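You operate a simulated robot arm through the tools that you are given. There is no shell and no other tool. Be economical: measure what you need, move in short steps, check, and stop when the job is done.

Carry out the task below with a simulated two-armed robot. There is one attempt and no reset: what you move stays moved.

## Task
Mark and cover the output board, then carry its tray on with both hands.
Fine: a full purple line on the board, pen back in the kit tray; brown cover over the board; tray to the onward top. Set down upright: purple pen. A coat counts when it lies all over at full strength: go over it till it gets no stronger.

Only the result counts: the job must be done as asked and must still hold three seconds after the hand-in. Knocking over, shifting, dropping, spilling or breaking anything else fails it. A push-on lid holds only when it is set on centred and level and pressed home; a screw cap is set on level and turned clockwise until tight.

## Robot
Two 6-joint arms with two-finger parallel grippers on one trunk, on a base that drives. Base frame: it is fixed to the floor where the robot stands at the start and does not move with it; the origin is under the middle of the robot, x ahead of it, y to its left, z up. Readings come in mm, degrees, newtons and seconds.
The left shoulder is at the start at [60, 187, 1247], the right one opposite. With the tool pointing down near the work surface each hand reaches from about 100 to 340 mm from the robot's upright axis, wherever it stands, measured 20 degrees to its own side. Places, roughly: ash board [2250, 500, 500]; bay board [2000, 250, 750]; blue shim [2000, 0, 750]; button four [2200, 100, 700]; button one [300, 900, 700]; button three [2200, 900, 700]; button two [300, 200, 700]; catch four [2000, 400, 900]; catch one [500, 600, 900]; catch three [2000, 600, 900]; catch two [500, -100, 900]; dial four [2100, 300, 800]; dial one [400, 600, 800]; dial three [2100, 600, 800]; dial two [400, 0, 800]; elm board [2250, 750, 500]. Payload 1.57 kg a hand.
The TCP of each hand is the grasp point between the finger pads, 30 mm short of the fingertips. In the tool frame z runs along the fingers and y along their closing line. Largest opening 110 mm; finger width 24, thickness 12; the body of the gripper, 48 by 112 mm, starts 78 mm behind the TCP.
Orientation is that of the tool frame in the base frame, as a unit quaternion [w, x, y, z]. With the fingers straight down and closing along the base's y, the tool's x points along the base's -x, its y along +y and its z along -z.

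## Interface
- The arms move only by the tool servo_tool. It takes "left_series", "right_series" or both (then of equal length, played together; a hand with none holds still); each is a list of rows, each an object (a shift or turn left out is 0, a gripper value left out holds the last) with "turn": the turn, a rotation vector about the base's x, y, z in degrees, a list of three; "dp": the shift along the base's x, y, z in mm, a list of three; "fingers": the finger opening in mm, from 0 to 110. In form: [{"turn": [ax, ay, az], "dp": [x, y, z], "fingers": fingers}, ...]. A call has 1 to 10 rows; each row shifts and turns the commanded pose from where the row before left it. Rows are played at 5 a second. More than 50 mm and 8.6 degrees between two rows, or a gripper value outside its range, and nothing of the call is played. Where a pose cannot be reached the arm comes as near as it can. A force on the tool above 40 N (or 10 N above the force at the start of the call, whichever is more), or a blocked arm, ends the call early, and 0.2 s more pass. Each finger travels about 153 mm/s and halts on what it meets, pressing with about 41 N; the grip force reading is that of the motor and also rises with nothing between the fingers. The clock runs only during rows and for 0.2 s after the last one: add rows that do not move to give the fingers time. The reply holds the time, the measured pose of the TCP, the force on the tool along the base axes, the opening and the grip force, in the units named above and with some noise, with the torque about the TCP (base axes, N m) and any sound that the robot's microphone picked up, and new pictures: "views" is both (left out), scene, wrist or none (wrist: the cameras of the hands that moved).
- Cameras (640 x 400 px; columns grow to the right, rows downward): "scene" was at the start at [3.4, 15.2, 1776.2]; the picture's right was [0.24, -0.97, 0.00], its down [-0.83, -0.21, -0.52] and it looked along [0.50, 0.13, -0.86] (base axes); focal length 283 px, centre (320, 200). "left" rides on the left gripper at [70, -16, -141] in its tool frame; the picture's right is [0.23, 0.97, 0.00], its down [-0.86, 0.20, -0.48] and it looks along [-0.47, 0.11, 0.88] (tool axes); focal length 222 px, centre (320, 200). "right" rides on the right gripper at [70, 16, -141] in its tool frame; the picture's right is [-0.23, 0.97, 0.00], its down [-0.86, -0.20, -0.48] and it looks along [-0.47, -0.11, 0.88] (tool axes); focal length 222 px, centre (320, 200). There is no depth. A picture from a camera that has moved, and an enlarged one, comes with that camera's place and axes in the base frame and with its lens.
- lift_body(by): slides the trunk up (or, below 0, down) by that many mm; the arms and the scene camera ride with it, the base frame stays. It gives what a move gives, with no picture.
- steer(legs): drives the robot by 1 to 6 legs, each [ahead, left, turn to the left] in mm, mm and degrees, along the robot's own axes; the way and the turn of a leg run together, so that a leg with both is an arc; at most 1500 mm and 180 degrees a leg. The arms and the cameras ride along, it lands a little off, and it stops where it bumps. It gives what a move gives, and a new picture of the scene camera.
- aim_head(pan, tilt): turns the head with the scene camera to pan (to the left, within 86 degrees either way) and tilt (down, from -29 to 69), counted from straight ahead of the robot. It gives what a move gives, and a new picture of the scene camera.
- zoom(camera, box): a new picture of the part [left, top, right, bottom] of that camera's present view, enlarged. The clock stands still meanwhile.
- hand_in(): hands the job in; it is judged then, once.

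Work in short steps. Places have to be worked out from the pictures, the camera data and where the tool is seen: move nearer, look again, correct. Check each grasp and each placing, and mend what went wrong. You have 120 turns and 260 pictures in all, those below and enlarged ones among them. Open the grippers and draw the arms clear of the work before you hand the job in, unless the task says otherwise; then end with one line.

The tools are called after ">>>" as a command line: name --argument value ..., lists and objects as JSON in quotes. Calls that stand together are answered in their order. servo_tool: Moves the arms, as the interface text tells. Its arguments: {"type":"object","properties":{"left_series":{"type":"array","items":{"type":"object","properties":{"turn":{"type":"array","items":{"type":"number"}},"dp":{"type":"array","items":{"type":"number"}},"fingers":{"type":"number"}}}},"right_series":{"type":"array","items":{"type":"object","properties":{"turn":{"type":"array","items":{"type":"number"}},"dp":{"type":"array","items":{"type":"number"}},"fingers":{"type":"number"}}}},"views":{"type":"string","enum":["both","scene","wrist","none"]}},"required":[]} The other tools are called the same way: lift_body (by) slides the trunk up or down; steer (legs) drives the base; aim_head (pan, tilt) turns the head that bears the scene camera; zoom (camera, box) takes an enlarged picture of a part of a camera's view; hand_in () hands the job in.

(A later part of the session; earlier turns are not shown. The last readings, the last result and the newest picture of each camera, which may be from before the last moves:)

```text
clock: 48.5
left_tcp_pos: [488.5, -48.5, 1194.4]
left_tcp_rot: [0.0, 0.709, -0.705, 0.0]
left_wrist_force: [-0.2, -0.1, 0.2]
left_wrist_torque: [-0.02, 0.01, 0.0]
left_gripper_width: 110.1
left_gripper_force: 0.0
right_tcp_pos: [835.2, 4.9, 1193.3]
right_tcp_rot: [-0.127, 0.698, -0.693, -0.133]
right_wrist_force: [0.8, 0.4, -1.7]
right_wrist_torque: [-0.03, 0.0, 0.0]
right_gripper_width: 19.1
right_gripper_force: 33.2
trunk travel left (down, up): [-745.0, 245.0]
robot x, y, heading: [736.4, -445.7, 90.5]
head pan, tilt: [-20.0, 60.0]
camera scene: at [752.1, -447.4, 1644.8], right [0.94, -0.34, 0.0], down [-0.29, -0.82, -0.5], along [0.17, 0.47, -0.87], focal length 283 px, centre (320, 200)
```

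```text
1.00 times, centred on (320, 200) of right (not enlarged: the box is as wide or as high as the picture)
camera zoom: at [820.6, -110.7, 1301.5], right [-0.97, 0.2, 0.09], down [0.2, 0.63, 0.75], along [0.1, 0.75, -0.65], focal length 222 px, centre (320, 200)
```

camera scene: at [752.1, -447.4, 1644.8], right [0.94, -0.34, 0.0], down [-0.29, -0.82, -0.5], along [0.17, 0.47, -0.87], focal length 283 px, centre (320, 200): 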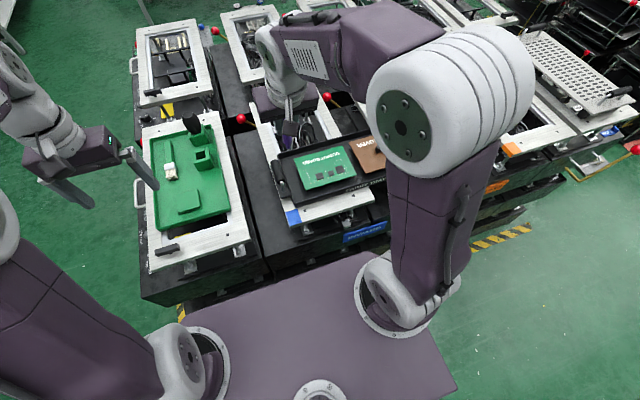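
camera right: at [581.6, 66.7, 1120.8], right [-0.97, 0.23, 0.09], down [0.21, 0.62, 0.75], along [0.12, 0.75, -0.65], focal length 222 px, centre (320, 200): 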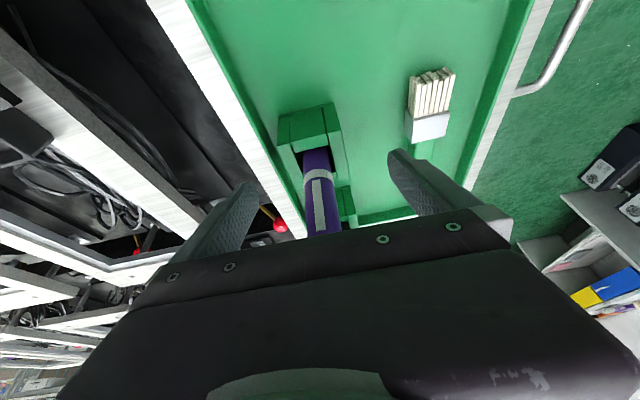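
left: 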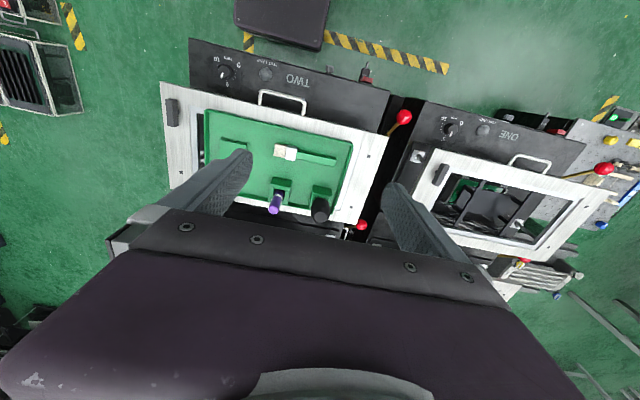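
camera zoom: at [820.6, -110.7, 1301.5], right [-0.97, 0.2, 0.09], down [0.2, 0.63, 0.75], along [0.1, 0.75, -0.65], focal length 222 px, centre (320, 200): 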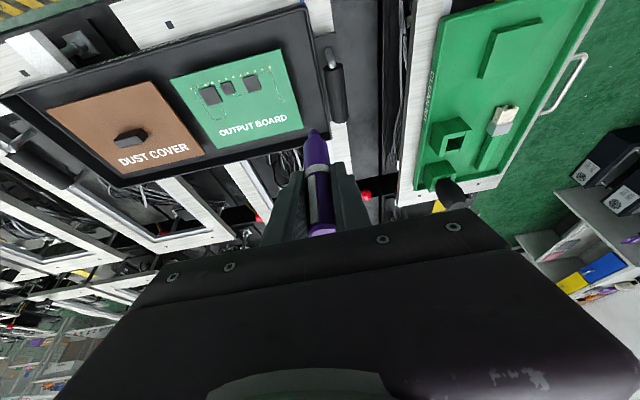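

Board in view. I zoom on it to find the line's marking.

>>> zoom --camera "right" --box '[150, 30, 330, 170]'

>>> zoom --camera "scene" --box '[250, 100, 410, 240]'

```text
2.86 times, centred on (240, 100) of right
camera zoom: at [820.6, -110.7, 1301.5], right [-0.97, 0.2, 0.09], down [0.2, 0.63, 0.75], along [0.1, 0.75, -0.65], focal length 635 px, centre (549, 486)
```

zoom: 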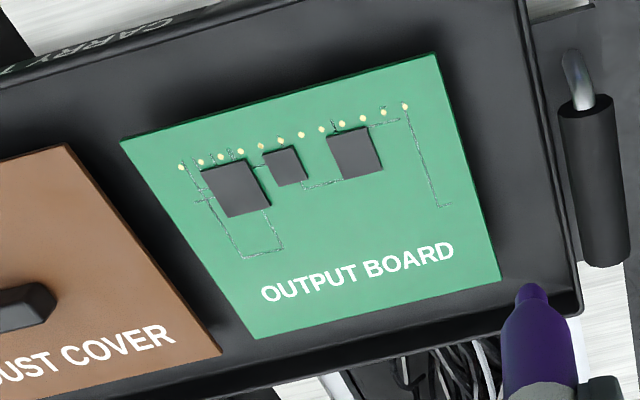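

```text
2.86 times, centred on (330, 170) of scene
camera zoom: at [752.1, -447.4, 1644.8], right [0.94, -0.34, 0.0], down [-0.29, -0.82, -0.5], along [0.17, 0.47, -0.87], focal length 809 px, centre (291, 286)
```

zoom: 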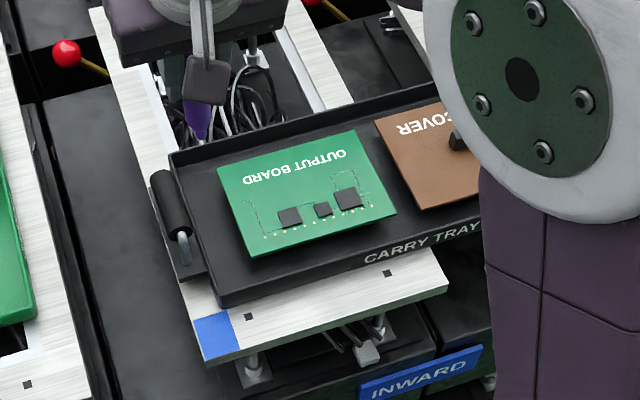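

Board corners come out around x 866–1045, y -20…112 at z≈910–945, with no guide line; the centre strip between chips and text is free for a long line. I hover the tip over the board's middle and look.

>>> servo_tool --right_series '[{"dp": [40, 13, 0]}, {"dp": [40, 13, -30]}, {"dp": [40, 14, -40]}, {"dp": [0, 0, -40]}, {"dp": [0, 0, -25]}, {}]' --views "both"

>>> zoom --camera "right" --box '[200, 60, 440, 240]'

```text
refused: row 2 steps farther than a row can; nothing moved
```

```text
2.22 times, centred on (320, 150) of right
camera zoom: at [820.6, -110.7, 1301.5], right [-0.97, 0.2, 0.09], down [0.2, 0.63, 0.75], along [0.1, 0.75, -0.65], focal length 494 px, centre (320, 311)
```

zoom: 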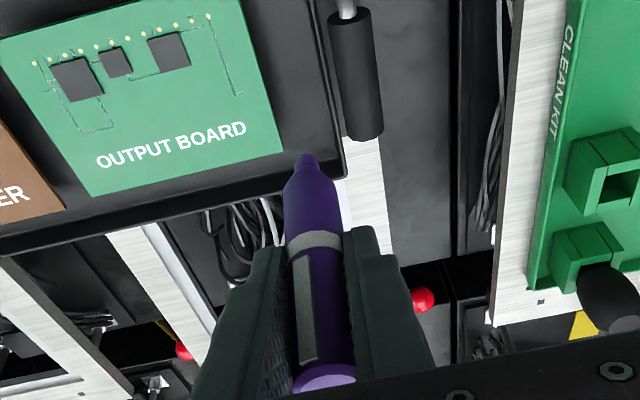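

A row was too long; I resend it in shorter rows.

>>> servo_tool --right_series '[{"dp": [40, 13, 0]}, {"dp": [40, 13, 0]}, {"dp": [40, 14, 0]}, {"dp": [0, 0, -45]}, {"dp": [0, 0, -45]}, {"dp": [0, 0, -40]}, {}]' --views "none"

>>> zoom --camera "right" --box '[200, 60, 440, 240]'

>>> zoom --camera "scene" --box '[250, 100, 410, 240]'

```text
clock: 50.1
left_tcp_pos: [489.0, -47.5, 1195.4]
left_tcp_rot: [0.001, 0.709, -0.705, 0.001]
left_wrist_force: [0.3, -0.4, 0.0]
left_wrist_torque: [0.01, -0.01, -0.02]
left_gripper_width: 110.2
left_gripper_force: 0.0
right_tcp_pos: [954.2, 46.6, 1062.0]
right_tcp_rot: [-0.127, 0.697, -0.693, -0.133]
right_wrist_force: [-0.7, 0.1, -0.3]
right_wrist_torque: [0.0, 0.04, 0.04]
right_gripper_width: 19.4
right_gripper_force: 33.6
trunk travel left (down, up): [-745.0, 245.0]
robot x, y, heading: [730.5, -450.0, 90.1]
head pan, tilt: [-20.0, 60.0]
```

```text
2.22 times, centred on (320, 150) of right
camera zoom: at [939.2, -69.7, 1170.4], right [-0.97, 0.2, 0.09], down [0.2, 0.63, 0.75], along [0.1, 0.75, -0.65], focal length 494 px, centre (320, 311)
```

zoom: 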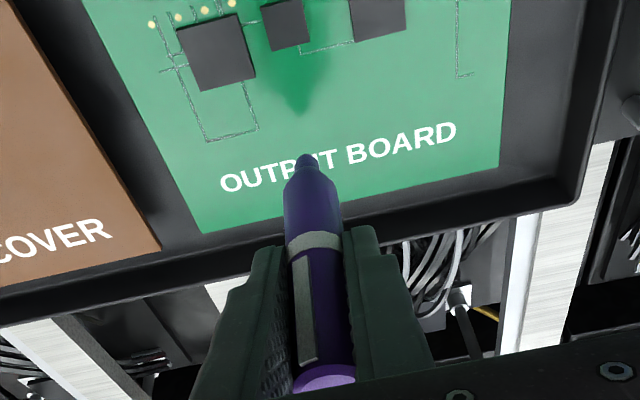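

```text
2.86 times, centred on (330, 170) of scene
camera zoom: at [750.8, -448.0, 1644.8], right [0.94, -0.34, 0.0], down [-0.29, -0.82, -0.5], along [0.17, 0.47, -0.87], focal length 809 px, centre (291, 286)
```

zoom: 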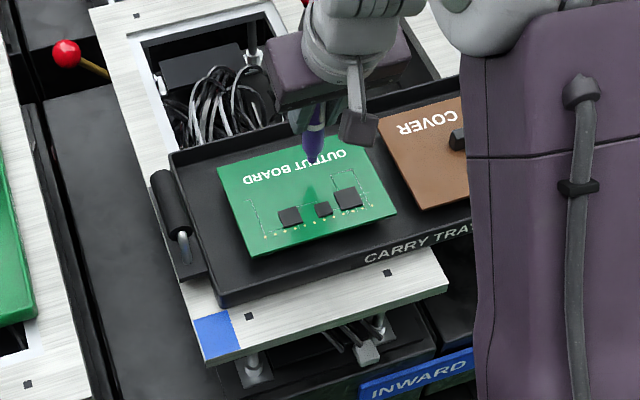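

The contact shadow puts the board top at z≈943 and the tip ~81 mm below the TCP, gap about 37 mm, in the free strip. I go to the left end of the line and lower towards it.

>>> servo_tool --right_series '[{"dp": [-40, -5, 0]}, {"dp": [-42, 0, 0]}, {"dp": [0, 0, -15]}, {"dp": [0, 0, -10]}, {}]' --views "none"

>>> zoom --camera "right" --box '[200, 60, 440, 240]'

```text
clock: 51.3
left_tcp_pos: [487.3, -49.1, 1195.1]
left_tcp_rot: [0.0, 0.709, -0.705, 0.001]
left_wrist_force: [0.0, -0.2, 0.2]
left_wrist_torque: [0.02, -0.02, 0.03]
left_gripper_width: 109.8
left_gripper_force: 0.1
right_tcp_pos: [871.7, 37.1, 1037.7]
right_tcp_rot: [-0.128, 0.697, -0.693, -0.134]
right_wrist_force: [-0.6, -0.3, 8.5]
right_wrist_torque: [0.0, 0.07, -0.03]
right_gripper_width: 19.2
right_gripper_force: 33.4
trunk travel left (down, up): [-745.0, 245.0]
robot x, y, heading: [730.1, -450.0, 90.4]
head pan, tilt: [-20.0, 60.0]
```

```text
2.22 times, centred on (320, 150) of right
camera zoom: at [856.4, -78.1, 1146.2], right [-0.97, 0.2, 0.09], down [0.2, 0.62, 0.76], along [0.1, 0.75, -0.65], focal length 494 px, centre (320, 311)
```

zoom: 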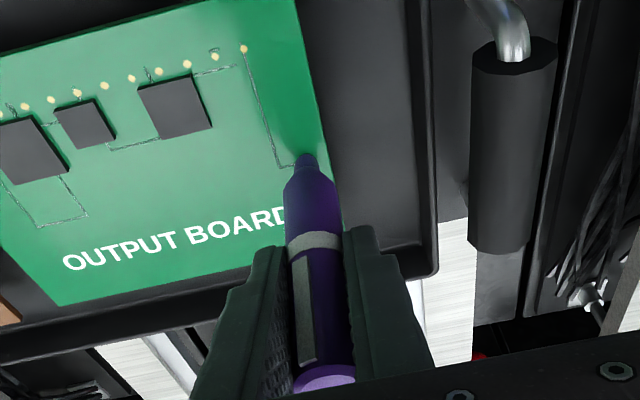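

Contact already (8.5 N), tip ~9 mm from the board's left edge. I ease off slightly, go to the edge and draw to the right.

>>> servo_tool --right_series '[{"dp": [-6, 3, 1]}, {"dp": [15, 0, 0]}, {"dp": [15, 0, 0]}, {"dp": [15, 0, 0]}, {"dp": [15, 0, 0]}, {"dp": [15, 0, 0]}, {}]' --views "none"

>>> zoom --camera "right" --box '[200, 60, 440, 240]'

```text
clock: 52.9
left_tcp_pos: [488.2, -47.5, 1195.3]
left_tcp_rot: [0.001, 0.709, -0.706, 0.0]
left_wrist_force: [0.4, 0.4, -0.9]
left_wrist_torque: [-0.02, 0.0, -0.01]
left_gripper_width: 110.1
left_gripper_force: 0.1
right_tcp_pos: [941.2, 41.9, 1039.5]
right_tcp_rot: [-0.126, 0.697, -0.693, -0.132]
right_wrist_force: [0.4, -0.3, 0.6]
right_wrist_torque: [-0.01, 0.01, -0.01]
right_gripper_width: 19.1
right_gripper_force: 33.4
trunk travel left (down, up): [-745.0, 245.0]
robot x, y, heading: [732.7, -448.8, 90.1]
head pan, tilt: [-20.0, 60.0]
```

```text
2.22 times, centred on (320, 150) of right
camera zoom: at [925.7, -74.5, 1147.6], right [-0.97, 0.2, 0.09], down [0.2, 0.63, 0.75], along [0.1, 0.75, -0.65], focal length 494 px, centre (320, 311)
```

zoom: 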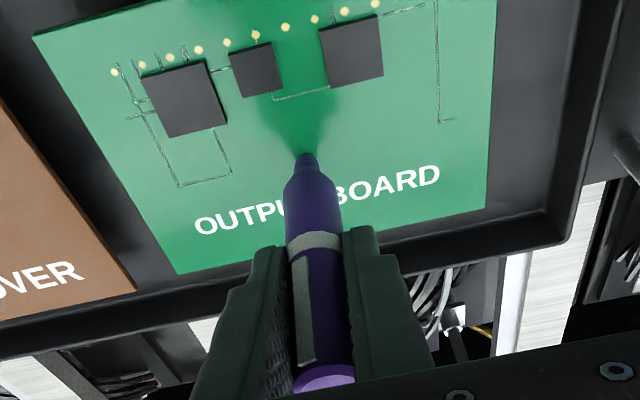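

Contact was lost and no mark shows. I press down 2.5 mm and draw a short stretch to see the mark.

>>> servo_tool --right_series '[{"dp": [0, 0, -1.5]}, {"dp": [0, 0, -1]}, {"dp": [-12, 0, 0]}, {"dp": [-12, 0, 0]}, {"dp": [-12, 0, 0]}]' --views "none"

>>> zoom --camera "right" --box '[200, 60, 440, 240]'

```text
clock: 54.1
left_tcp_pos: [488.7, -49.2, 1195.1]
left_tcp_rot: [0.0, 0.708, -0.706, -0.001]
left_wrist_force: [-0.9, 0.6, 0.3]
left_wrist_torque: [-0.02, -0.02, 0.0]
left_gripper_width: 109.9
left_gripper_force: 0.0
right_tcp_pos: [905.7, 42.8, 1036.4]
right_tcp_rot: [-0.129, 0.697, -0.693, -0.134]
right_wrist_force: [4.7, -0.4, 15.7]
right_wrist_torque: [0.04, -0.3, 0.0]
right_gripper_width: 19.5
right_gripper_force: 32.9
trunk travel left (down, up): [-745.0, 245.0]
robot x, y, heading: [730.4, -447.4, 90.4]
head pan, tilt: [-20.0, 60.0]
```

```text
2.22 times, centred on (320, 150) of right
camera zoom: at [890.5, -73.9, 1145.9], right [-0.97, 0.21, 0.09], down [0.2, 0.62, 0.76], along [0.1, 0.75, -0.65], focal length 494 px, centre (320, 311)
```

zoom: 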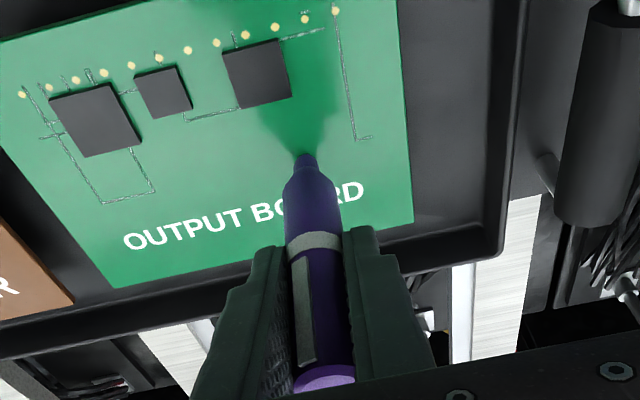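

Firm contact (16 N) yet no obvious mark in this view. I look from the scene camera and closer.

>>> zoom --camera "scene" --box '[295, 130, 365, 200]'

>>> zoom --camera "right" --box '[260, 100, 360, 160]'

```text
5.71 times, centred on (330, 165) of scene
camera zoom: at [751.4, -449.8, 1644.9], right [0.94, -0.34, 0.0], down [-0.29, -0.81, -0.5], along [0.17, 0.47, -0.87], focal length 1619 px, centre (263, 400)
```

zoom: 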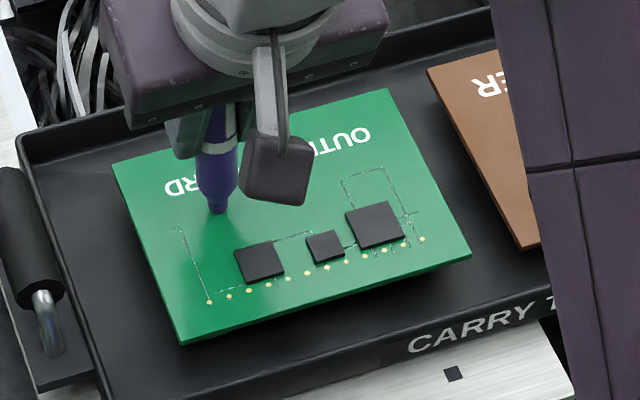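

```text
6.40 times, centred on (310, 130) of right
camera zoom: at [890.5, -73.9, 1145.9], right [-0.97, 0.21, 0.09], down [0.2, 0.62, 0.76], along [0.1, 0.75, -0.65], focal length 1422 px, centre (384, 648)
```

zoom: 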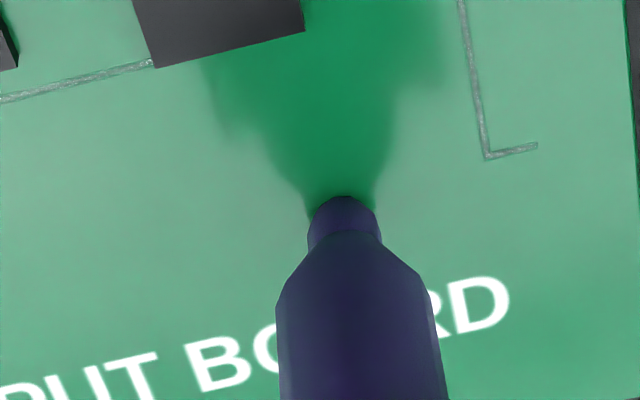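

No mark yet. I ease to a lighter force and rub slowly along the line to see whether speed or pressure matters.

>>> servo_tool --right_series '[{"dp": [0, 0, 1.5]}, {"dp": [5, 0, 0]}, {"dp": [5, 0, 0]}, {"dp": [5, 0, 0]}, {"dp": [5, 0, 0]}, {"dp": [5, 0, 0]}, {"dp": [5, 0, 0]}, {"dp": [5, 0, 0]}, {"dp": [5, 0, 0]}]' --views "none"

>>> zoom --camera "right" --box '[230, 60, 430, 180]'

```text
clock: 56.1
left_tcp_pos: [487.0, -48.7, 1195.0]
left_tcp_rot: [0.001, 0.709, -0.705, 0.0]
left_wrist_force: [0.2, 0.5, 0.0]
left_wrist_torque: [-0.01, -0.02, 0.02]
left_gripper_width: 109.8
left_gripper_force: 0.1
right_tcp_pos: [945.2, 42.2, 1038.6]
right_tcp_rot: [-0.127, 0.697, -0.693, -0.132]
right_wrist_force: [-0.6, -0.4, -0.7]
right_wrist_torque: [-0.02, 0.03, -0.01]
right_gripper_width: 18.8
right_gripper_force: 33.6
trunk travel left (down, up): [-745.0, 245.0]
robot x, y, heading: [727.7, -449.6, 90.5]
head pan, tilt: [-20.0, 60.0]
```

```text
3.20 times, centred on (330, 120) of right
camera zoom: at [930.8, -73.4, 1146.8], right [-0.97, 0.2, 0.09], down [0.2, 0.63, 0.75], along [0.1, 0.75, -0.65], focal length 711 px, centre (288, 456)
```

zoom: 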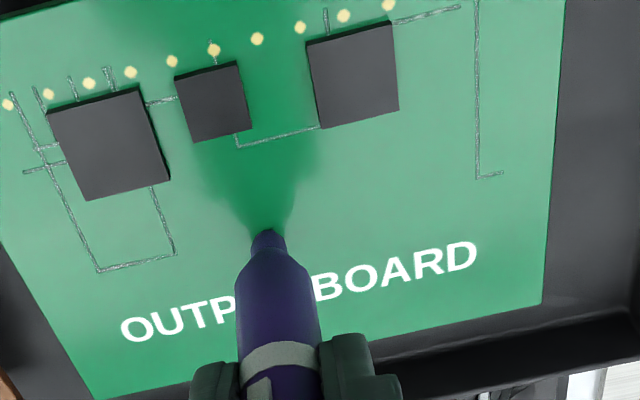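

No mark in the centre strip. I press lightly and sweep across toward the far edge to probe where the board takes ink.

>>> servo_tool --right_series '[{"dp": [0, 0, -1.6]}, {"dp": [0, 8, 0]}, {"dp": [0, 8, 0]}, {"dp": [0, 8, 0]}, {"dp": [0, 8, 0]}, {"dp": [0, 8, 0]}, {"dp": [0, 8, 0]}]' --views "none"

>>> zoom --camera "right" --box '[200, 0, 460, 170]'

>>> zoom --camera "scene" --box '[290, 120, 380, 210]'

```text
clock: 57.7
left_tcp_pos: [488.1, -49.2, 1194.1]
left_tcp_rot: [0.0, 0.709, -0.705, 0.0]
left_wrist_force: [0.9, 0.1, -0.4]
left_wrist_torque: [0.0, 0.03, 0.01]
left_gripper_width: 110.2
left_gripper_force: 0.2
right_tcp_pos: [946.1, 90.2, 1036.3]
right_tcp_rot: [-0.128, 0.697, -0.693, -0.133]
right_wrist_force: [-0.5, -2.7, 8.1]
right_wrist_torque: [-0.22, 0.01, 0.02]
right_gripper_width: 18.9
right_gripper_force: 34.0
trunk travel left (down, up): [-745.0, 245.0]
robot x, y, heading: [729.9, -449.3, 90.5]
head pan, tilt: [-20.0, 60.0]
```

```text
2.35 times, centred on (330, 85) of right
camera zoom: at [930.2, -26.4, 1145.8], right [-0.97, 0.2, 0.09], down [0.2, 0.63, 0.75], along [0.1, 0.75, -0.65], focal length 523 px, centre (296, 471)
```

zoom: 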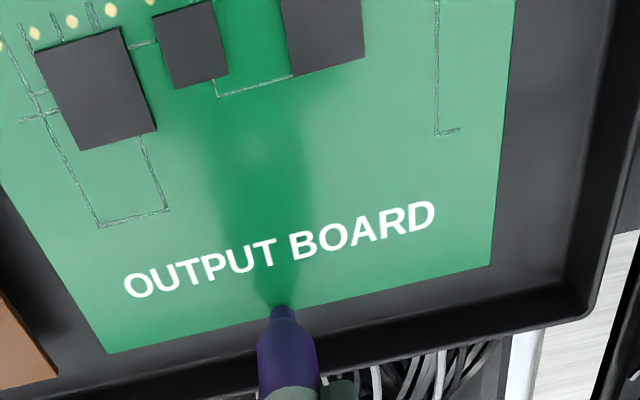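

```text
4.44 times, centred on (335, 165) of scene
camera zoom: at [750.7, -448.6, 1644.8], right [0.94, -0.34, 0.0], down [-0.29, -0.82, -0.5], along [0.17, 0.47, -0.87], focal length 1259 px, centre (253, 356)
```

zoom: 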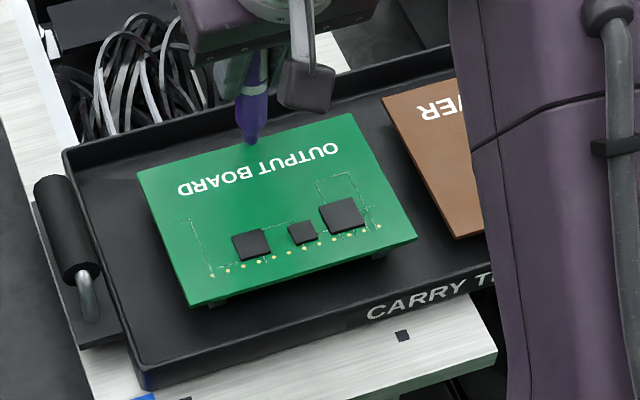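

A faint lighter dot shows near the centre where I pressed. I lift clear and examine the board closely.

>>> servo_tool --right_series '[{"dp": [0, 0, 30]}, {"dp": [0, -30, 30]}, {"dp": [0, -40, 0]}, {"dp": [0, -40, 0]}, {}]' --views "none"

>>> zoom --camera "right" --box '[230, 0, 430, 120]'

>>> zoom --camera "scene" --box '[300, 130, 365, 195]'

```text
clock: 58.9
left_tcp_pos: [487.3, -47.1, 1194.6]
left_tcp_rot: [0.0, 0.709, -0.705, 0.0]
left_wrist_force: [-0.1, -0.6, -1.1]
left_wrist_torque: [0.01, -0.01, -0.01]
left_gripper_width: 110.1
left_gripper_force: 0.2
right_tcp_pos: [946.5, -19.7, 1097.9]
right_tcp_rot: [-0.127, 0.697, -0.693, -0.132]
right_wrist_force: [-0.5, 0.6, -0.5]
right_wrist_torque: [-0.03, 0.03, 0.01]
right_gripper_width: 19.0
right_gripper_force: 33.7
trunk travel left (down, up): [-745.0, 245.0]
robot x, y, heading: [729.1, -451.2, 90.2]
head pan, tilt: [-20.0, 60.0]
```

```text
3.20 times, centred on (330, 60) of right
camera zoom: at [931.8, -134.2, 1205.4], right [-0.97, 0.2, 0.09], down [0.2, 0.63, 0.75], along [0.1, 0.75, -0.65], focal length 711 px, centre (288, 648)
```

zoom: 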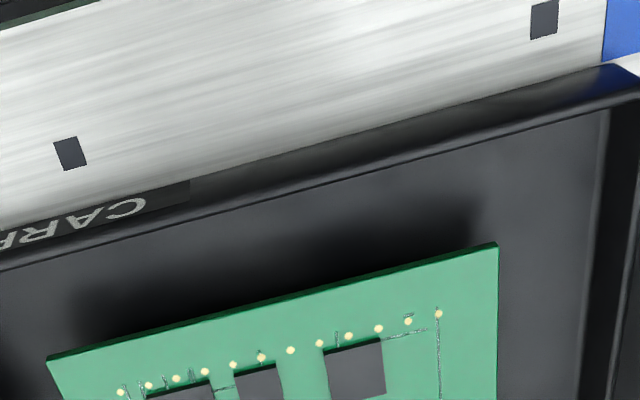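

```text
6.15 times, centred on (332, 162) of scene
camera zoom: at [751.0, -447.0, 1644.8], right [0.94, -0.34, 0.0], down [-0.29, -0.82, -0.5], along [0.17, 0.47, -0.87], focal length 1743 px, centre (243, 431)
```

zoom: 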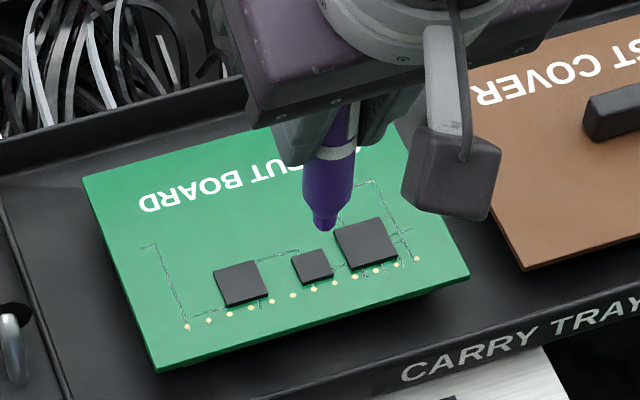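

>>> zoom --camera "right" --box '[230, 70, 430, 200]'

```text
3.08 times, centred on (330, 135) of right
camera zoom: at [931.8, -134.2, 1205.4], right [-0.97, 0.2, 0.09], down [0.2, 0.63, 0.75], along [0.1, 0.75, -0.65], focal length 684 px, centre (289, 400)
```

zoom: 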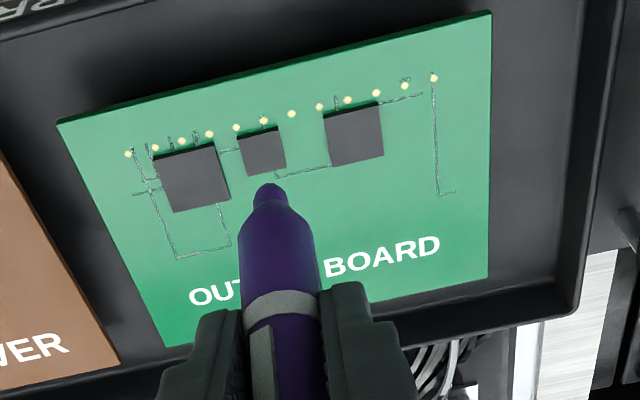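

No ink there. I probe the strip between the gold dots and the near edge (y≈-17), pressing and dragging.

>>> servo_tool --right_series '[{"dp": [-40, 3, 0]}, {"dp": [-30, 0, -30]}, {"dp": [0, 0, -25]}, {"dp": [0, 0, -5.5]}, {"dp": [0, 0, -1]}, {"dp": [12, 0, 0]}, {"dp": [12, 0, 0]}, {"dp": [12, 0, 0]}, {"dp": [12, 0, 0]}, {"dp": [12, 0, 0]}]' --views "none"

>>> zoom --camera "right" --box '[230, 50, 430, 180]'

>>> zoom --camera "scene" --box '[290, 120, 380, 210]'

```text
clock: 61.1
left_tcp_pos: [484.2, -51.3, 1195.2]
left_tcp_rot: [-0.002, 0.709, -0.705, 0.0]
left_wrist_force: [-0.1, -0.3, -0.4]
left_wrist_torque: [0.01, -0.04, 0.02]
left_gripper_width: 110.0
left_gripper_force: 0.0
right_tcp_pos: [933.7, -18.1, 1036.0]
right_tcp_rot: [-0.129, 0.697, -0.693, -0.133]
right_wrist_force: [-7.7, 0.1, 27.5]
right_wrist_torque: [0.14, 0.63, 0.02]
right_gripper_width: 19.2
right_gripper_force: 33.4
trunk travel left (down, up): [-745.0, 245.0]
robot x, y, heading: [730.9, -445.5, 90.4]
head pan, tilt: [-20.0, 60.0]
```

```text
3.08 times, centred on (330, 115) of right
camera zoom: at [918.6, -134.4, 1144.2], right [-0.97, 0.21, 0.09], down [0.2, 0.62, 0.76], along [0.1, 0.75, -0.65], focal length 684 px, centre (289, 462)
```

zoom: 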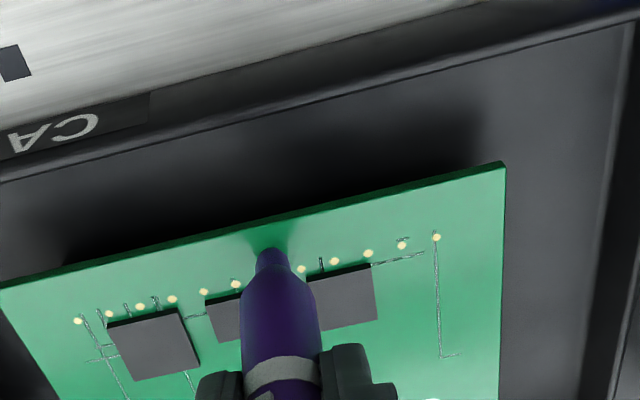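

```text
4.44 times, centred on (335, 165) of scene
camera zoom: at [747.4, -451.3, 1644.9], right [0.94, -0.34, 0.0], down [-0.29, -0.81, -0.5], along [0.17, 0.47, -0.86], focal length 1259 px, centre (253, 356)
```

zoom: 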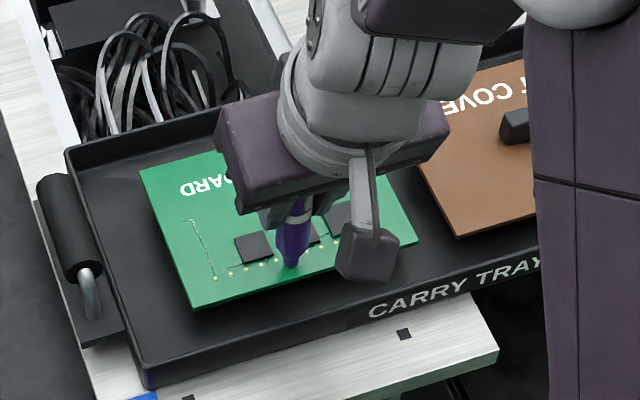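

Force too high there (27 N) and still no ink. I lift, return to the centre strip and rub the same spot repeatedly at moderate force to see if it builds up.

>>> servo_tool --right_series '[{"dp": [0, 0, 20]}, {"dp": [10, 45, 0]}, {"dp": [0, 17, -15]}, {"dp": [0, 0, -5]}, {"dp": [10, 0, 0]}, {"dp": [10, 0, 0]}, {"dp": [-10, 0, 0]}, {"dp": [-10, 0, 0]}, {"dp": [10, 0, 0]}, {"dp": [10, 0, 0]}]' --views "none"

>>> servo_tool --right_series '[{"dp": [-10, 0, 0]}, {"dp": [-10, 0, 0]}, {"dp": [10, 0, 0]}, {"dp": [10, 0, 0]}, {"dp": [-10, 0, 0]}, {"dp": [-10, 0, 0]}, {"dp": [10, 0, 0]}, {"dp": [10, 0, 0]}, {"dp": [15, 0, 0]}]' --views "none"

>>> zoom --camera "right" --box '[230, 50, 430, 180]'

```text
clock: 63.3
left_tcp_pos: [488.3, -51.1, 1194.7]
left_tcp_rot: [0.0, 0.709, -0.705, 0.0]
left_wrist_force: [0.1, 0.3, 0.1]
left_wrist_torque: [0.0, 0.0, 0.01]
left_gripper_width: 109.8
left_gripper_force: 0.0
right_tcp_pos: [964.4, 45.6, 1035.2]
right_tcp_rot: [-0.126, 0.698, -0.692, -0.133]
right_wrist_force: [-2.7, -0.1, 10.9]
right_wrist_torque: [0.05, 0.24, 0.03]
right_gripper_width: 19.0
right_gripper_force: 33.1
trunk travel left (down, up): [-745.0, 245.0]
robot x, y, heading: [729.4, -443.2, 90.5]
head pan, tilt: [-20.0, 60.0]
```

```text
clock: 65.3
left_tcp_pos: [485.8, -50.4, 1195.1]
left_tcp_rot: [-0.002, 0.709, -0.705, 0.0]
left_wrist_force: [-0.2, 0.0, -0.5]
left_wrist_torque: [0.03, 0.0, 0.01]
left_gripper_width: 110.0
left_gripper_force: 0.0
right_tcp_pos: [980.4, 45.2, 1034.7]
right_tcp_rot: [-0.129, 0.696, -0.693, -0.132]
right_wrist_force: [-3.3, -0.6, 14.2]
right_wrist_torque: [0.05, 0.36, 0.05]
right_gripper_width: 19.2
right_gripper_force: 33.1
trunk travel left (down, up): [-745.0, 245.0]
robot x, y, heading: [732.2, -448.6, 90.3]
head pan, tilt: [-20.0, 60.0]
```

```text
3.08 times, centred on (330, 115) of right
camera zoom: at [965.4, -71.3, 1144.1], right [-0.98, 0.2, 0.09], down [0.2, 0.63, 0.76], along [0.1, 0.75, -0.65], focal length 684 px, centre (289, 462)
```

zoom: 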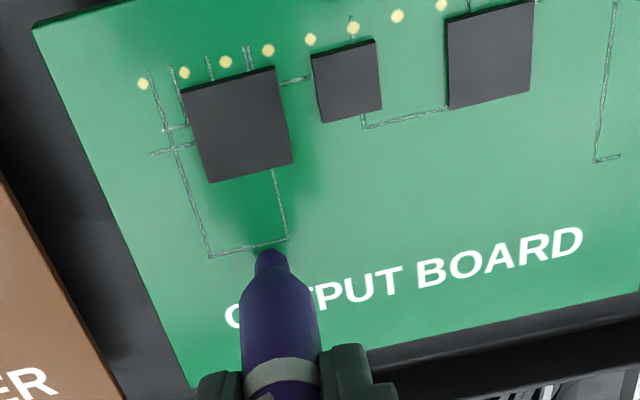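

Still none after many passes. I finish the drag to the board's right end to rule out a line place there, then inspect the pen itself.

>>> servo_tool --right_series '[{"dp": [10, 0, 0.5]}, {"dp": [10, 0, 0]}, {"dp": [10, 0, 0]}, {"dp": [9, 0, 0]}, {}, {"dp": [0, 0, 40]}, {"dp": [-50, 0, 0]}, {"dp": [-50, 0, 20]}]' --views "none"

>>> zoom --camera "right" --box '[180, 20, 430, 190]'

>>> zoom --camera "right" --box '[280, 120, 370, 240]'

```text
refused: row 8 steps farther than a row can; nothing moved
```

```text
2.35 times, centred on (305, 105) of right
camera zoom: at [965.4, -71.3, 1144.1], right [-0.98, 0.2, 0.09], down [0.2, 0.63, 0.76], along [0.1, 0.75, -0.65], focal length 523 px, centre (355, 424)
```

zoom: 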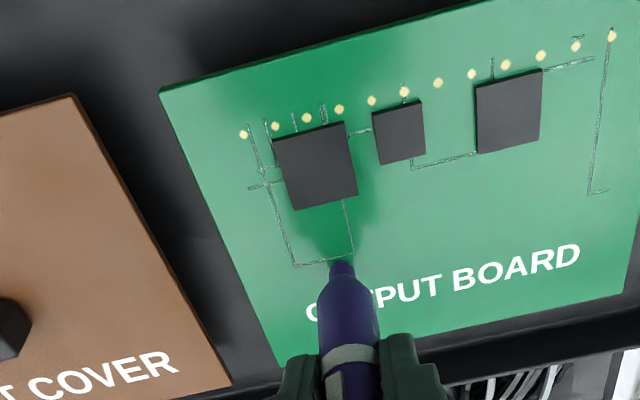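

```text
3.33 times, centred on (325, 180) of right
camera zoom: at [965.4, -71.3, 1144.1], right [-0.98, 0.2, 0.09], down [0.2, 0.63, 0.76], along [0.1, 0.75, -0.65], focal length 740 px, centre (303, 267)
```

zoom: 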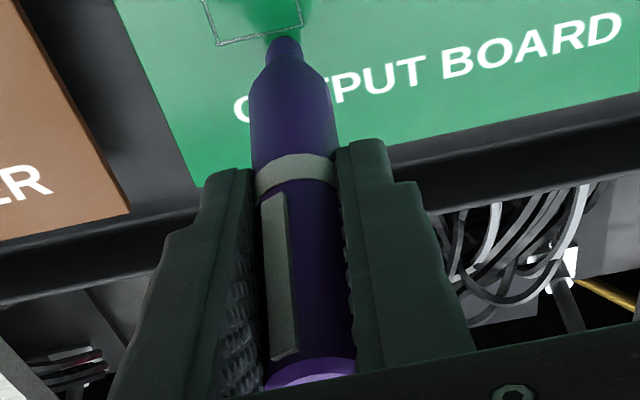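

>>> servo_tool --right_series '[{"dp": [10, 0, 0.5]}, {"dp": [10, 0, 0]}, {"dp": [10, 0, 0]}, {"dp": [9, 0, 0]}, {}, {"dp": [0, 0, 40]}, {"dp": [-45, 0, 10]}, {"dp": [-45, 0, 10]}]' --views "none"

>>> zoom --camera "right" --box '[180, 20, 430, 190]'

```text
clock: 67.1
left_tcp_pos: [487.5, -48.3, 1193.3]
left_tcp_rot: [-0.001, 0.709, -0.705, 0.001]
left_wrist_force: [-0.5, -0.2, 0.1]
left_wrist_torque: [0.02, 0.01, -0.02]
left_gripper_width: 110.1
left_gripper_force: 0.1
right_tcp_pos: [930.7, 46.2, 1097.4]
right_tcp_rot: [-0.128, 0.697, -0.693, -0.132]
right_wrist_force: [-0.4, 0.4, -0.2]
right_wrist_torque: [0.01, 0.01, -0.02]
right_gripper_width: 19.1
right_gripper_force: 33.2
trunk travel left (down, up): [-745.0, 245.0]
robot x, y, heading: [727.4, -446.5, 90.3]
head pan, tilt: [-20.0, 60.0]
```

```text
2.35 times, centred on (305, 105) of right
camera zoom: at [915.5, -70.0, 1206.7], right [-0.97, 0.21, 0.09], down [0.2, 0.63, 0.75], along [0.1, 0.75, -0.65], focal length 523 px, centre (355, 424)
```

zoom: 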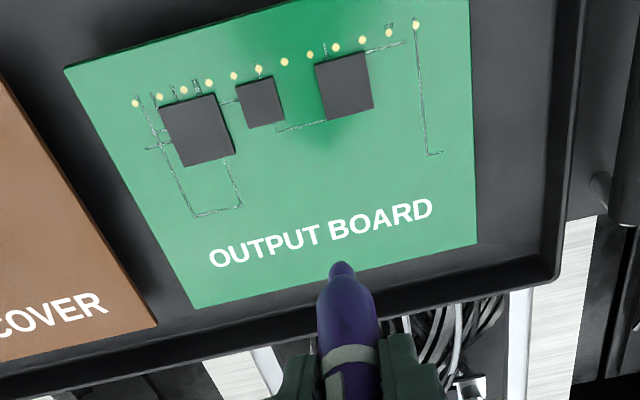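

Before suspecting a cap, I test a really slow stroke (10 mm/s) in firm contact at the centre strip.

>>> servo_tool --right_series '[{"dp": [0, -4, -40]}, {"dp": [0, 0, -19]}, {"dp": [0, 0, -3]}, {"dp": [2, 0, 0]}, {"dp": [2, 0, 0]}, {"dp": [2, 0, 0]}, {"dp": [2, 0, 0]}, {"dp": [2, 0, 0]}, {"dp": [2, 0, 0]}, {"dp": [2, 0, 0]}]' --views "none"

>>> servo_tool --right_series '[{"dp": [-2, 0, 0]}, {"dp": [-2, 0, 0]}, {"dp": [-2, 0, 0]}, {"dp": [-2, 0, 0]}, {"dp": [-2, 0, 0]}, {"dp": [-2, 0, 0]}, {"dp": [-2, 0, 0]}, {"dp": [0, 0, 20]}, {"dp": [0, 0, 30]}]' --views "none"

>>> zoom --camera "right" --box '[180, 20, 430, 190]'

```text
clock: 69.3
left_tcp_pos: [485.1, -50.3, 1195.1]
left_tcp_rot: [-0.002, 0.71, -0.705, 0.0]
left_wrist_force: [0.1, 0.7, 0.2]
left_wrist_torque: [0.01, 0.02, -0.01]
left_gripper_width: 110.1
left_gripper_force: 0.1
right_tcp_pos: [941.9, 40.5, 1035.7]
right_tcp_rot: [-0.13, 0.697, -0.692, -0.133]
right_wrist_force: [-8.4, 1.0, 24.0]
right_wrist_torque: [0.13, 0.6, 0.0]
right_gripper_width: 19.5
right_gripper_force: 32.7
trunk travel left (down, up): [-745.0, 245.0]
robot x, y, heading: [730.5, -446.1, 90.4]
head pan, tilt: [-20.0, 60.0]
```

```text
clock: 71.3
left_tcp_pos: [488.0, -50.8, 1194.8]
left_tcp_rot: [0.0, 0.709, -0.705, 0.0]
left_wrist_force: [0.5, 0.4, 0.5]
left_wrist_torque: [0.03, -0.04, 0.01]
left_gripper_width: 110.2
left_gripper_force: 0.1
right_tcp_pos: [929.5, 39.5, 1082.7]
right_tcp_rot: [-0.127, 0.697, -0.693, -0.133]
right_wrist_force: [0.0, -0.1, 0.3]
right_wrist_torque: [0.0, 0.01, 0.0]
right_gripper_width: 19.2
right_gripper_force: 33.5
trunk travel left (down, up): [-745.0, 245.0]
robot x, y, heading: [729.7, -448.7, 90.7]
head pan, tilt: [-20.0, 60.0]
```

```text
2.35 times, centred on (305, 105) of right
camera zoom: at [915.1, -75.9, 1191.2], right [-0.97, 0.2, 0.09], down [0.2, 0.63, 0.75], along [0.1, 0.75, -0.65], focal length 523 px, centre (355, 424)
```

zoom: 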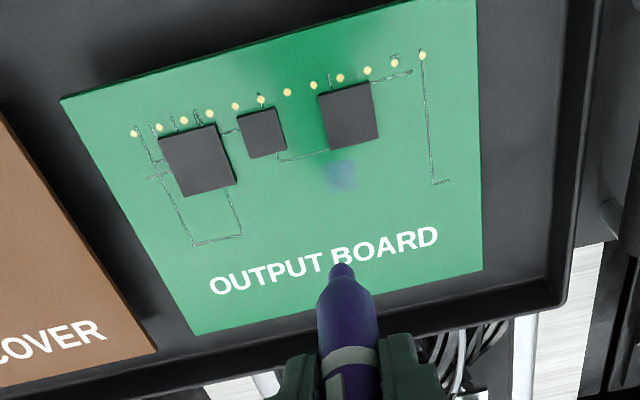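

A faint purple patch has appeared: the pen marks only when moved slowly in firm contact. I go to the left end and draw slowly (3 mm/row) rightward, watching force.

>>> servo_tool --right_series '[{"dp": [-35, 2, 0]}, {"dp": [-28, 0, 0]}, {"dp": [0, 0, -35]}, {"dp": [0, 0, -10]}, {"dp": [0, 0, -1.2]}, {"dp": [3, 0, 0]}, {"dp": [3, 0, 0]}, {"dp": [3, 0, 0]}, {"dp": [3, 0, 0]}, {"dp": [3, 0, 0]}]' --views "none"

>>> servo_tool --right_series '[{"dp": [3, 0, 0]}, {"dp": [3, 0, 0]}, {"dp": [3, 0, 0]}, {"dp": [3, 0, 0]}, {"dp": [3, 0, 0]}, {"dp": [3, 0, 0]}, {"dp": [3, 0, 0]}, {"dp": [3, 0, 0]}, {"dp": [3, 0, 0]}, {"dp": [3, 0, 0]}]' --views "none"

>>> zoom --camera "right" --box '[230, 50, 430, 180]'

```text
clock: 73.5
left_tcp_pos: [488.8, -48.3, 1194.8]
left_tcp_rot: [0.0, 0.709, -0.705, 0.0]
left_wrist_force: [-0.3, -0.7, 0.1]
left_wrist_torque: [-0.02, 0.0, 0.02]
left_gripper_width: 109.9
left_gripper_force: 0.1
right_tcp_pos: [881.4, 43.7, 1037.1]
right_tcp_rot: [-0.128, 0.696, -0.694, -0.132]
right_wrist_force: [-0.5, 0.4, 0.1]
right_wrist_torque: [-0.02, 0.01, -0.04]
right_gripper_width: 19.2
right_gripper_force: 33.7
trunk travel left (down, up): [-745.0, 245.0]
robot x, y, heading: [729.9, -446.7, 90.4]
head pan, tilt: [-20.0, 60.0]
```

```text
clock: 75.7
left_tcp_pos: [488.1, -48.6, 1194.2]
left_tcp_rot: [0.001, 0.709, -0.705, -0.001]
left_wrist_force: [-0.5, 0.7, 0.2]
left_wrist_torque: [-0.01, 0.02, 0.02]
left_gripper_width: 110.0
left_gripper_force: 0.0
right_tcp_pos: [913.4, 45.1, 1036.5]
right_tcp_rot: [-0.127, 0.697, -0.693, -0.133]
right_wrist_force: [-0.3, -0.3, -0.7]
right_wrist_torque: [0.03, 0.0, 0.01]
right_gripper_width: 19.0
right_gripper_force: 33.4
trunk travel left (down, up): [-745.0, 245.0]
robot x, y, heading: [732.8, -453.1, 90.1]
head pan, tilt: [-20.0, 60.0]
```

```text
3.08 times, centred on (330, 115) of right
camera zoom: at [897.2, -71.1, 1145.3], right [-0.97, 0.2, 0.09], down [0.2, 0.63, 0.75], along [0.1, 0.75, -0.65], focal length 684 px, centre (289, 462)
```

zoom: 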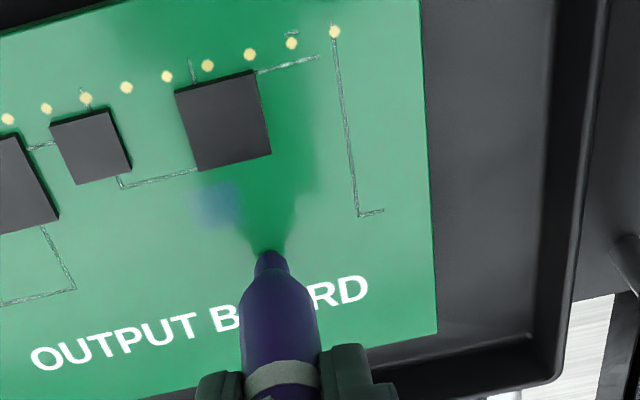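

Contact was missing on these strokes; the patch lies near (922, 30–35). I lower by small amounts here to find light contact and then drag slowly.

>>> servo_tool --right_series '[{"dp": [0, -3, -0.7]}, {"dp": [0, 0, -0.7]}, {}, {"dp": [2, 0, 0]}, {"dp": [2, 0, 0]}, {"dp": [2, 0, 0]}]' --views "none"

>>> zoom --camera "right" --box '[230, 50, 430, 180]'

```text
clock: 77.1
left_tcp_pos: [488.7, -47.7, 1194.6]
left_tcp_rot: [0.0, 0.709, -0.705, -0.001]
left_wrist_force: [0.8, -0.1, -0.2]
left_wrist_torque: [0.0, -0.03, 0.02]
left_gripper_width: 109.9
left_gripper_force: 0.0
right_tcp_pos: [916.3, 42.1, 1036.8]
right_tcp_rot: [-0.127, 0.697, -0.693, -0.133]
right_wrist_force: [-1.5, -0.2, 0.0]
right_wrist_torque: [0.01, 0.01, 0.03]
right_gripper_width: 19.2
right_gripper_force: 32.3
trunk travel left (down, up): [-745.0, 245.0]
robot x, y, heading: [729.1, -449.8, 90.4]
head pan, tilt: [-20.0, 60.0]
```

```text
3.08 times, centred on (330, 115) of right
camera zoom: at [903.1, -74.7, 1144.7], right [-0.97, 0.21, 0.09], down [0.2, 0.63, 0.75], along [0.1, 0.75, -0.65], focal length 684 px, centre (289, 462)
```

zoom: 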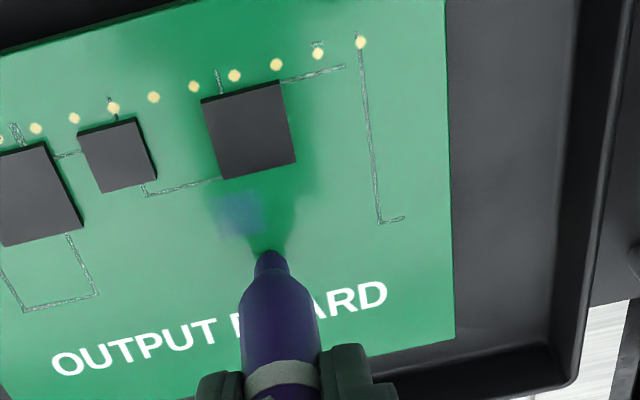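

Tip is not touching yet, and the patch sits ~12 mm nearer than my stroke. I move to the patch centre, press lightly in small steps, and rub slowly to see what grows.

>>> servo_tool --right_series '[{"dp": [4, -10, 0]}, {"dp": [4, -3, 0]}, {"dp": [0, 0, -1]}, {"dp": [0, 0, -1]}, {}, {"dp": [2, 0, 0]}, {"dp": [2, 0, 0]}, {"dp": [2, 0, 0]}, {"dp": [2, 0, 0]}]' --views "none"

>>> zoom --camera "right" --box '[230, 50, 430, 180]'

```text
clock: 79.1
left_tcp_pos: [486.0, -49.1, 1194.4]
left_tcp_rot: [-0.001, 0.709, -0.705, -0.001]
left_wrist_force: [-0.2, -0.6, -0.1]
left_wrist_torque: [0.03, -0.02, 0.02]
left_gripper_width: 110.2
left_gripper_force: 0.1
right_tcp_pos: [930.9, 27.1, 1035.3]
right_tcp_rot: [-0.129, 0.697, -0.692, -0.133]
right_wrist_force: [-5.1, 0.8, 14.4]
right_wrist_torque: [0.2, 0.39, 0.01]
right_gripper_width: 19.0
right_gripper_force: 33.7
trunk travel left (down, up): [-745.0, 245.0]
robot x, y, heading: [729.5, -448.5, 90.9]
head pan, tilt: [-20.0, 60.0]
```

```text
3.08 times, centred on (330, 115) of right
camera zoom: at [916.5, -89.3, 1143.3], right [-0.97, 0.21, 0.09], down [0.2, 0.62, 0.76], along [0.1, 0.75, -0.65], focal length 684 px, centre (289, 462)
```

zoom: 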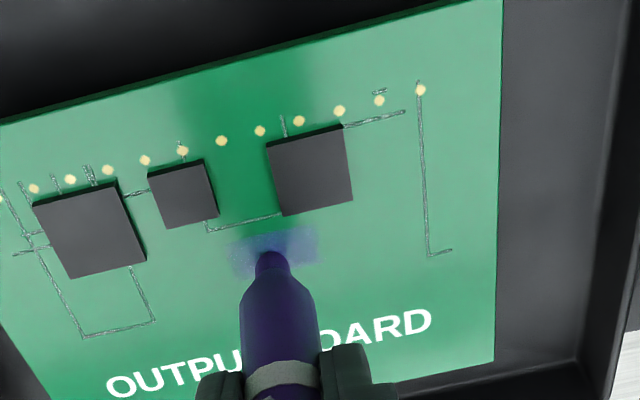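

The patch grows right under the tip: the line lies along y≈27. I stay at this depth and draw slowly along it to the right end.

>>> servo_tool --right_series '[{"dp": [3, 0, 0]}, {"dp": [3, 0, 0]}, {"dp": [3, 0, 0]}, {"dp": [3, 0, 0]}, {"dp": [3, 0, 0]}, {"dp": [3, 0, 0]}, {"dp": [3, 0, 0]}, {"dp": [3, 0, 0]}, {"dp": [3, 0, 0]}, {"dp": [3, 0, 0]}]' --views "none"

>>> zoom --camera "right" --box '[230, 50, 430, 180]'

```text
clock: 81.3
left_tcp_pos: [487.1, -51.1, 1195.9]
left_tcp_rot: [-0.001, 0.709, -0.705, 0.0]
left_wrist_force: [1.0, 0.0, 0.1]
left_wrist_torque: [0.01, 0.01, 0.0]
left_gripper_width: 110.1
left_gripper_force: 0.0
right_tcp_pos: [962.4, 26.5, 1033.9]
right_tcp_rot: [-0.128, 0.697, -0.693, -0.133]
right_wrist_force: [-4.1, 0.0, 11.9]
right_wrist_torque: [0.02, 0.32, 0.03]
right_gripper_width: 19.0
right_gripper_force: 33.0
trunk travel left (down, up): [-745.0, 245.0]
robot x, y, heading: [729.9, -452.0, 90.3]
head pan, tilt: [-20.0, 60.0]
```

```text
3.08 times, centred on (330, 115) of right
camera zoom: at [947.6, -89.1, 1143.3], right [-0.97, 0.2, 0.09], down [0.2, 0.63, 0.75], along [0.1, 0.75, -0.65], focal length 684 px, centre (289, 462)
```

zoom: 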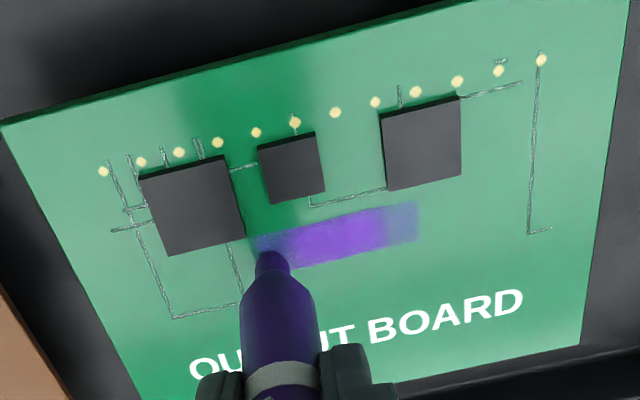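

A strong purple line is forming. I continue to the right end.

>>> servo_tool --right_series '[{"dp": [3, 0, 0]}, {"dp": [3, 0, 0]}, {"dp": [3, 0, 0]}, {"dp": [3, 0, 0]}, {"dp": [3, 0, 0]}, {"dp": [3, 0, 0]}, {"dp": [3, 0, 0]}, {"dp": [3, 0, 0]}, {"dp": [3, 0, 0]}, {"dp": [3, 0, 0]}]' --views "none"

>>> servo_tool --right_series '[{"dp": [3, 0, 0]}, {"dp": [3, 0, 0]}, {"dp": [3, 0, 0]}, {"dp": [3, 0, 0]}, {"dp": [3, 0, 0]}, {"dp": [3, 0, 0]}, {"dp": [3, 0, 0]}, {"dp": [3, 0, 0]}]' --views "none"

>>> zoom --camera "right" --box '[230, 50, 430, 180]'

```text
clock: 83.5
left_tcp_pos: [487.3, -48.6, 1194.5]
left_tcp_rot: [0.0, 0.709, -0.705, 0.001]
left_wrist_force: [0.6, -0.5, 0.6]
left_wrist_torque: [-0.01, 0.0, 0.02]
left_gripper_width: 109.9
left_gripper_force: 0.0
right_tcp_pos: [993.0, 27.6, 1035.0]
right_tcp_rot: [-0.128, 0.698, -0.693, -0.132]
right_wrist_force: [-2.1, 0.8, 6.4]
right_wrist_torque: [0.03, 0.18, 0.02]
right_gripper_width: 18.9
right_gripper_force: 33.5
trunk travel left (down, up): [-745.0, 245.0]
robot x, y, heading: [731.6, -451.9, 90.2]
head pan, tilt: [-20.0, 60.0]
```

```text
clock: 85.3
left_tcp_pos: [486.2, -48.3, 1195.4]
left_tcp_rot: [0.0, 0.709, -0.705, 0.0]
left_wrist_force: [0.3, -0.9, -0.5]
left_wrist_torque: [-0.01, 0.03, 0.0]
left_gripper_width: 110.0
left_gripper_force: 0.1
right_tcp_pos: [1015.5, 28.0, 1033.2]
right_tcp_rot: [-0.126, 0.697, -0.693, -0.133]
right_wrist_force: [-2.3, 0.4, 8.0]
right_wrist_torque: [0.02, 0.26, 0.0]
right_gripper_width: 19.2
right_gripper_force: 32.8
trunk travel left (down, up): [-745.0, 245.0]
robot x, y, heading: [730.4, -452.4, 90.7]
head pan, tilt: [-20.0, 60.0]
```

```text
3.08 times, centred on (330, 115) of right
camera zoom: at [1001.8, -88.3, 1142.8], right [-0.97, 0.2, 0.09], down [0.2, 0.63, 0.75], along [0.1, 0.75, -0.65], focal length 684 px, centre (289, 462)
```

zoom: 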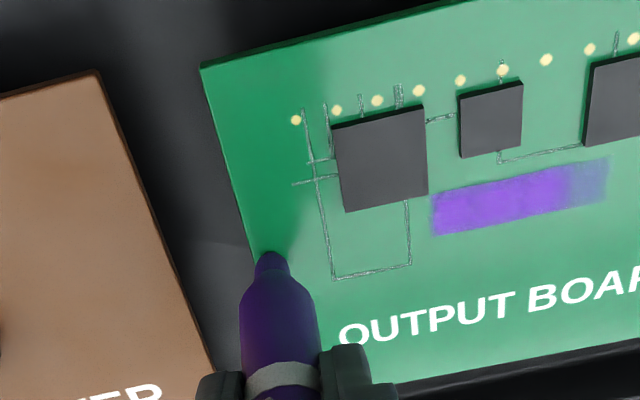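

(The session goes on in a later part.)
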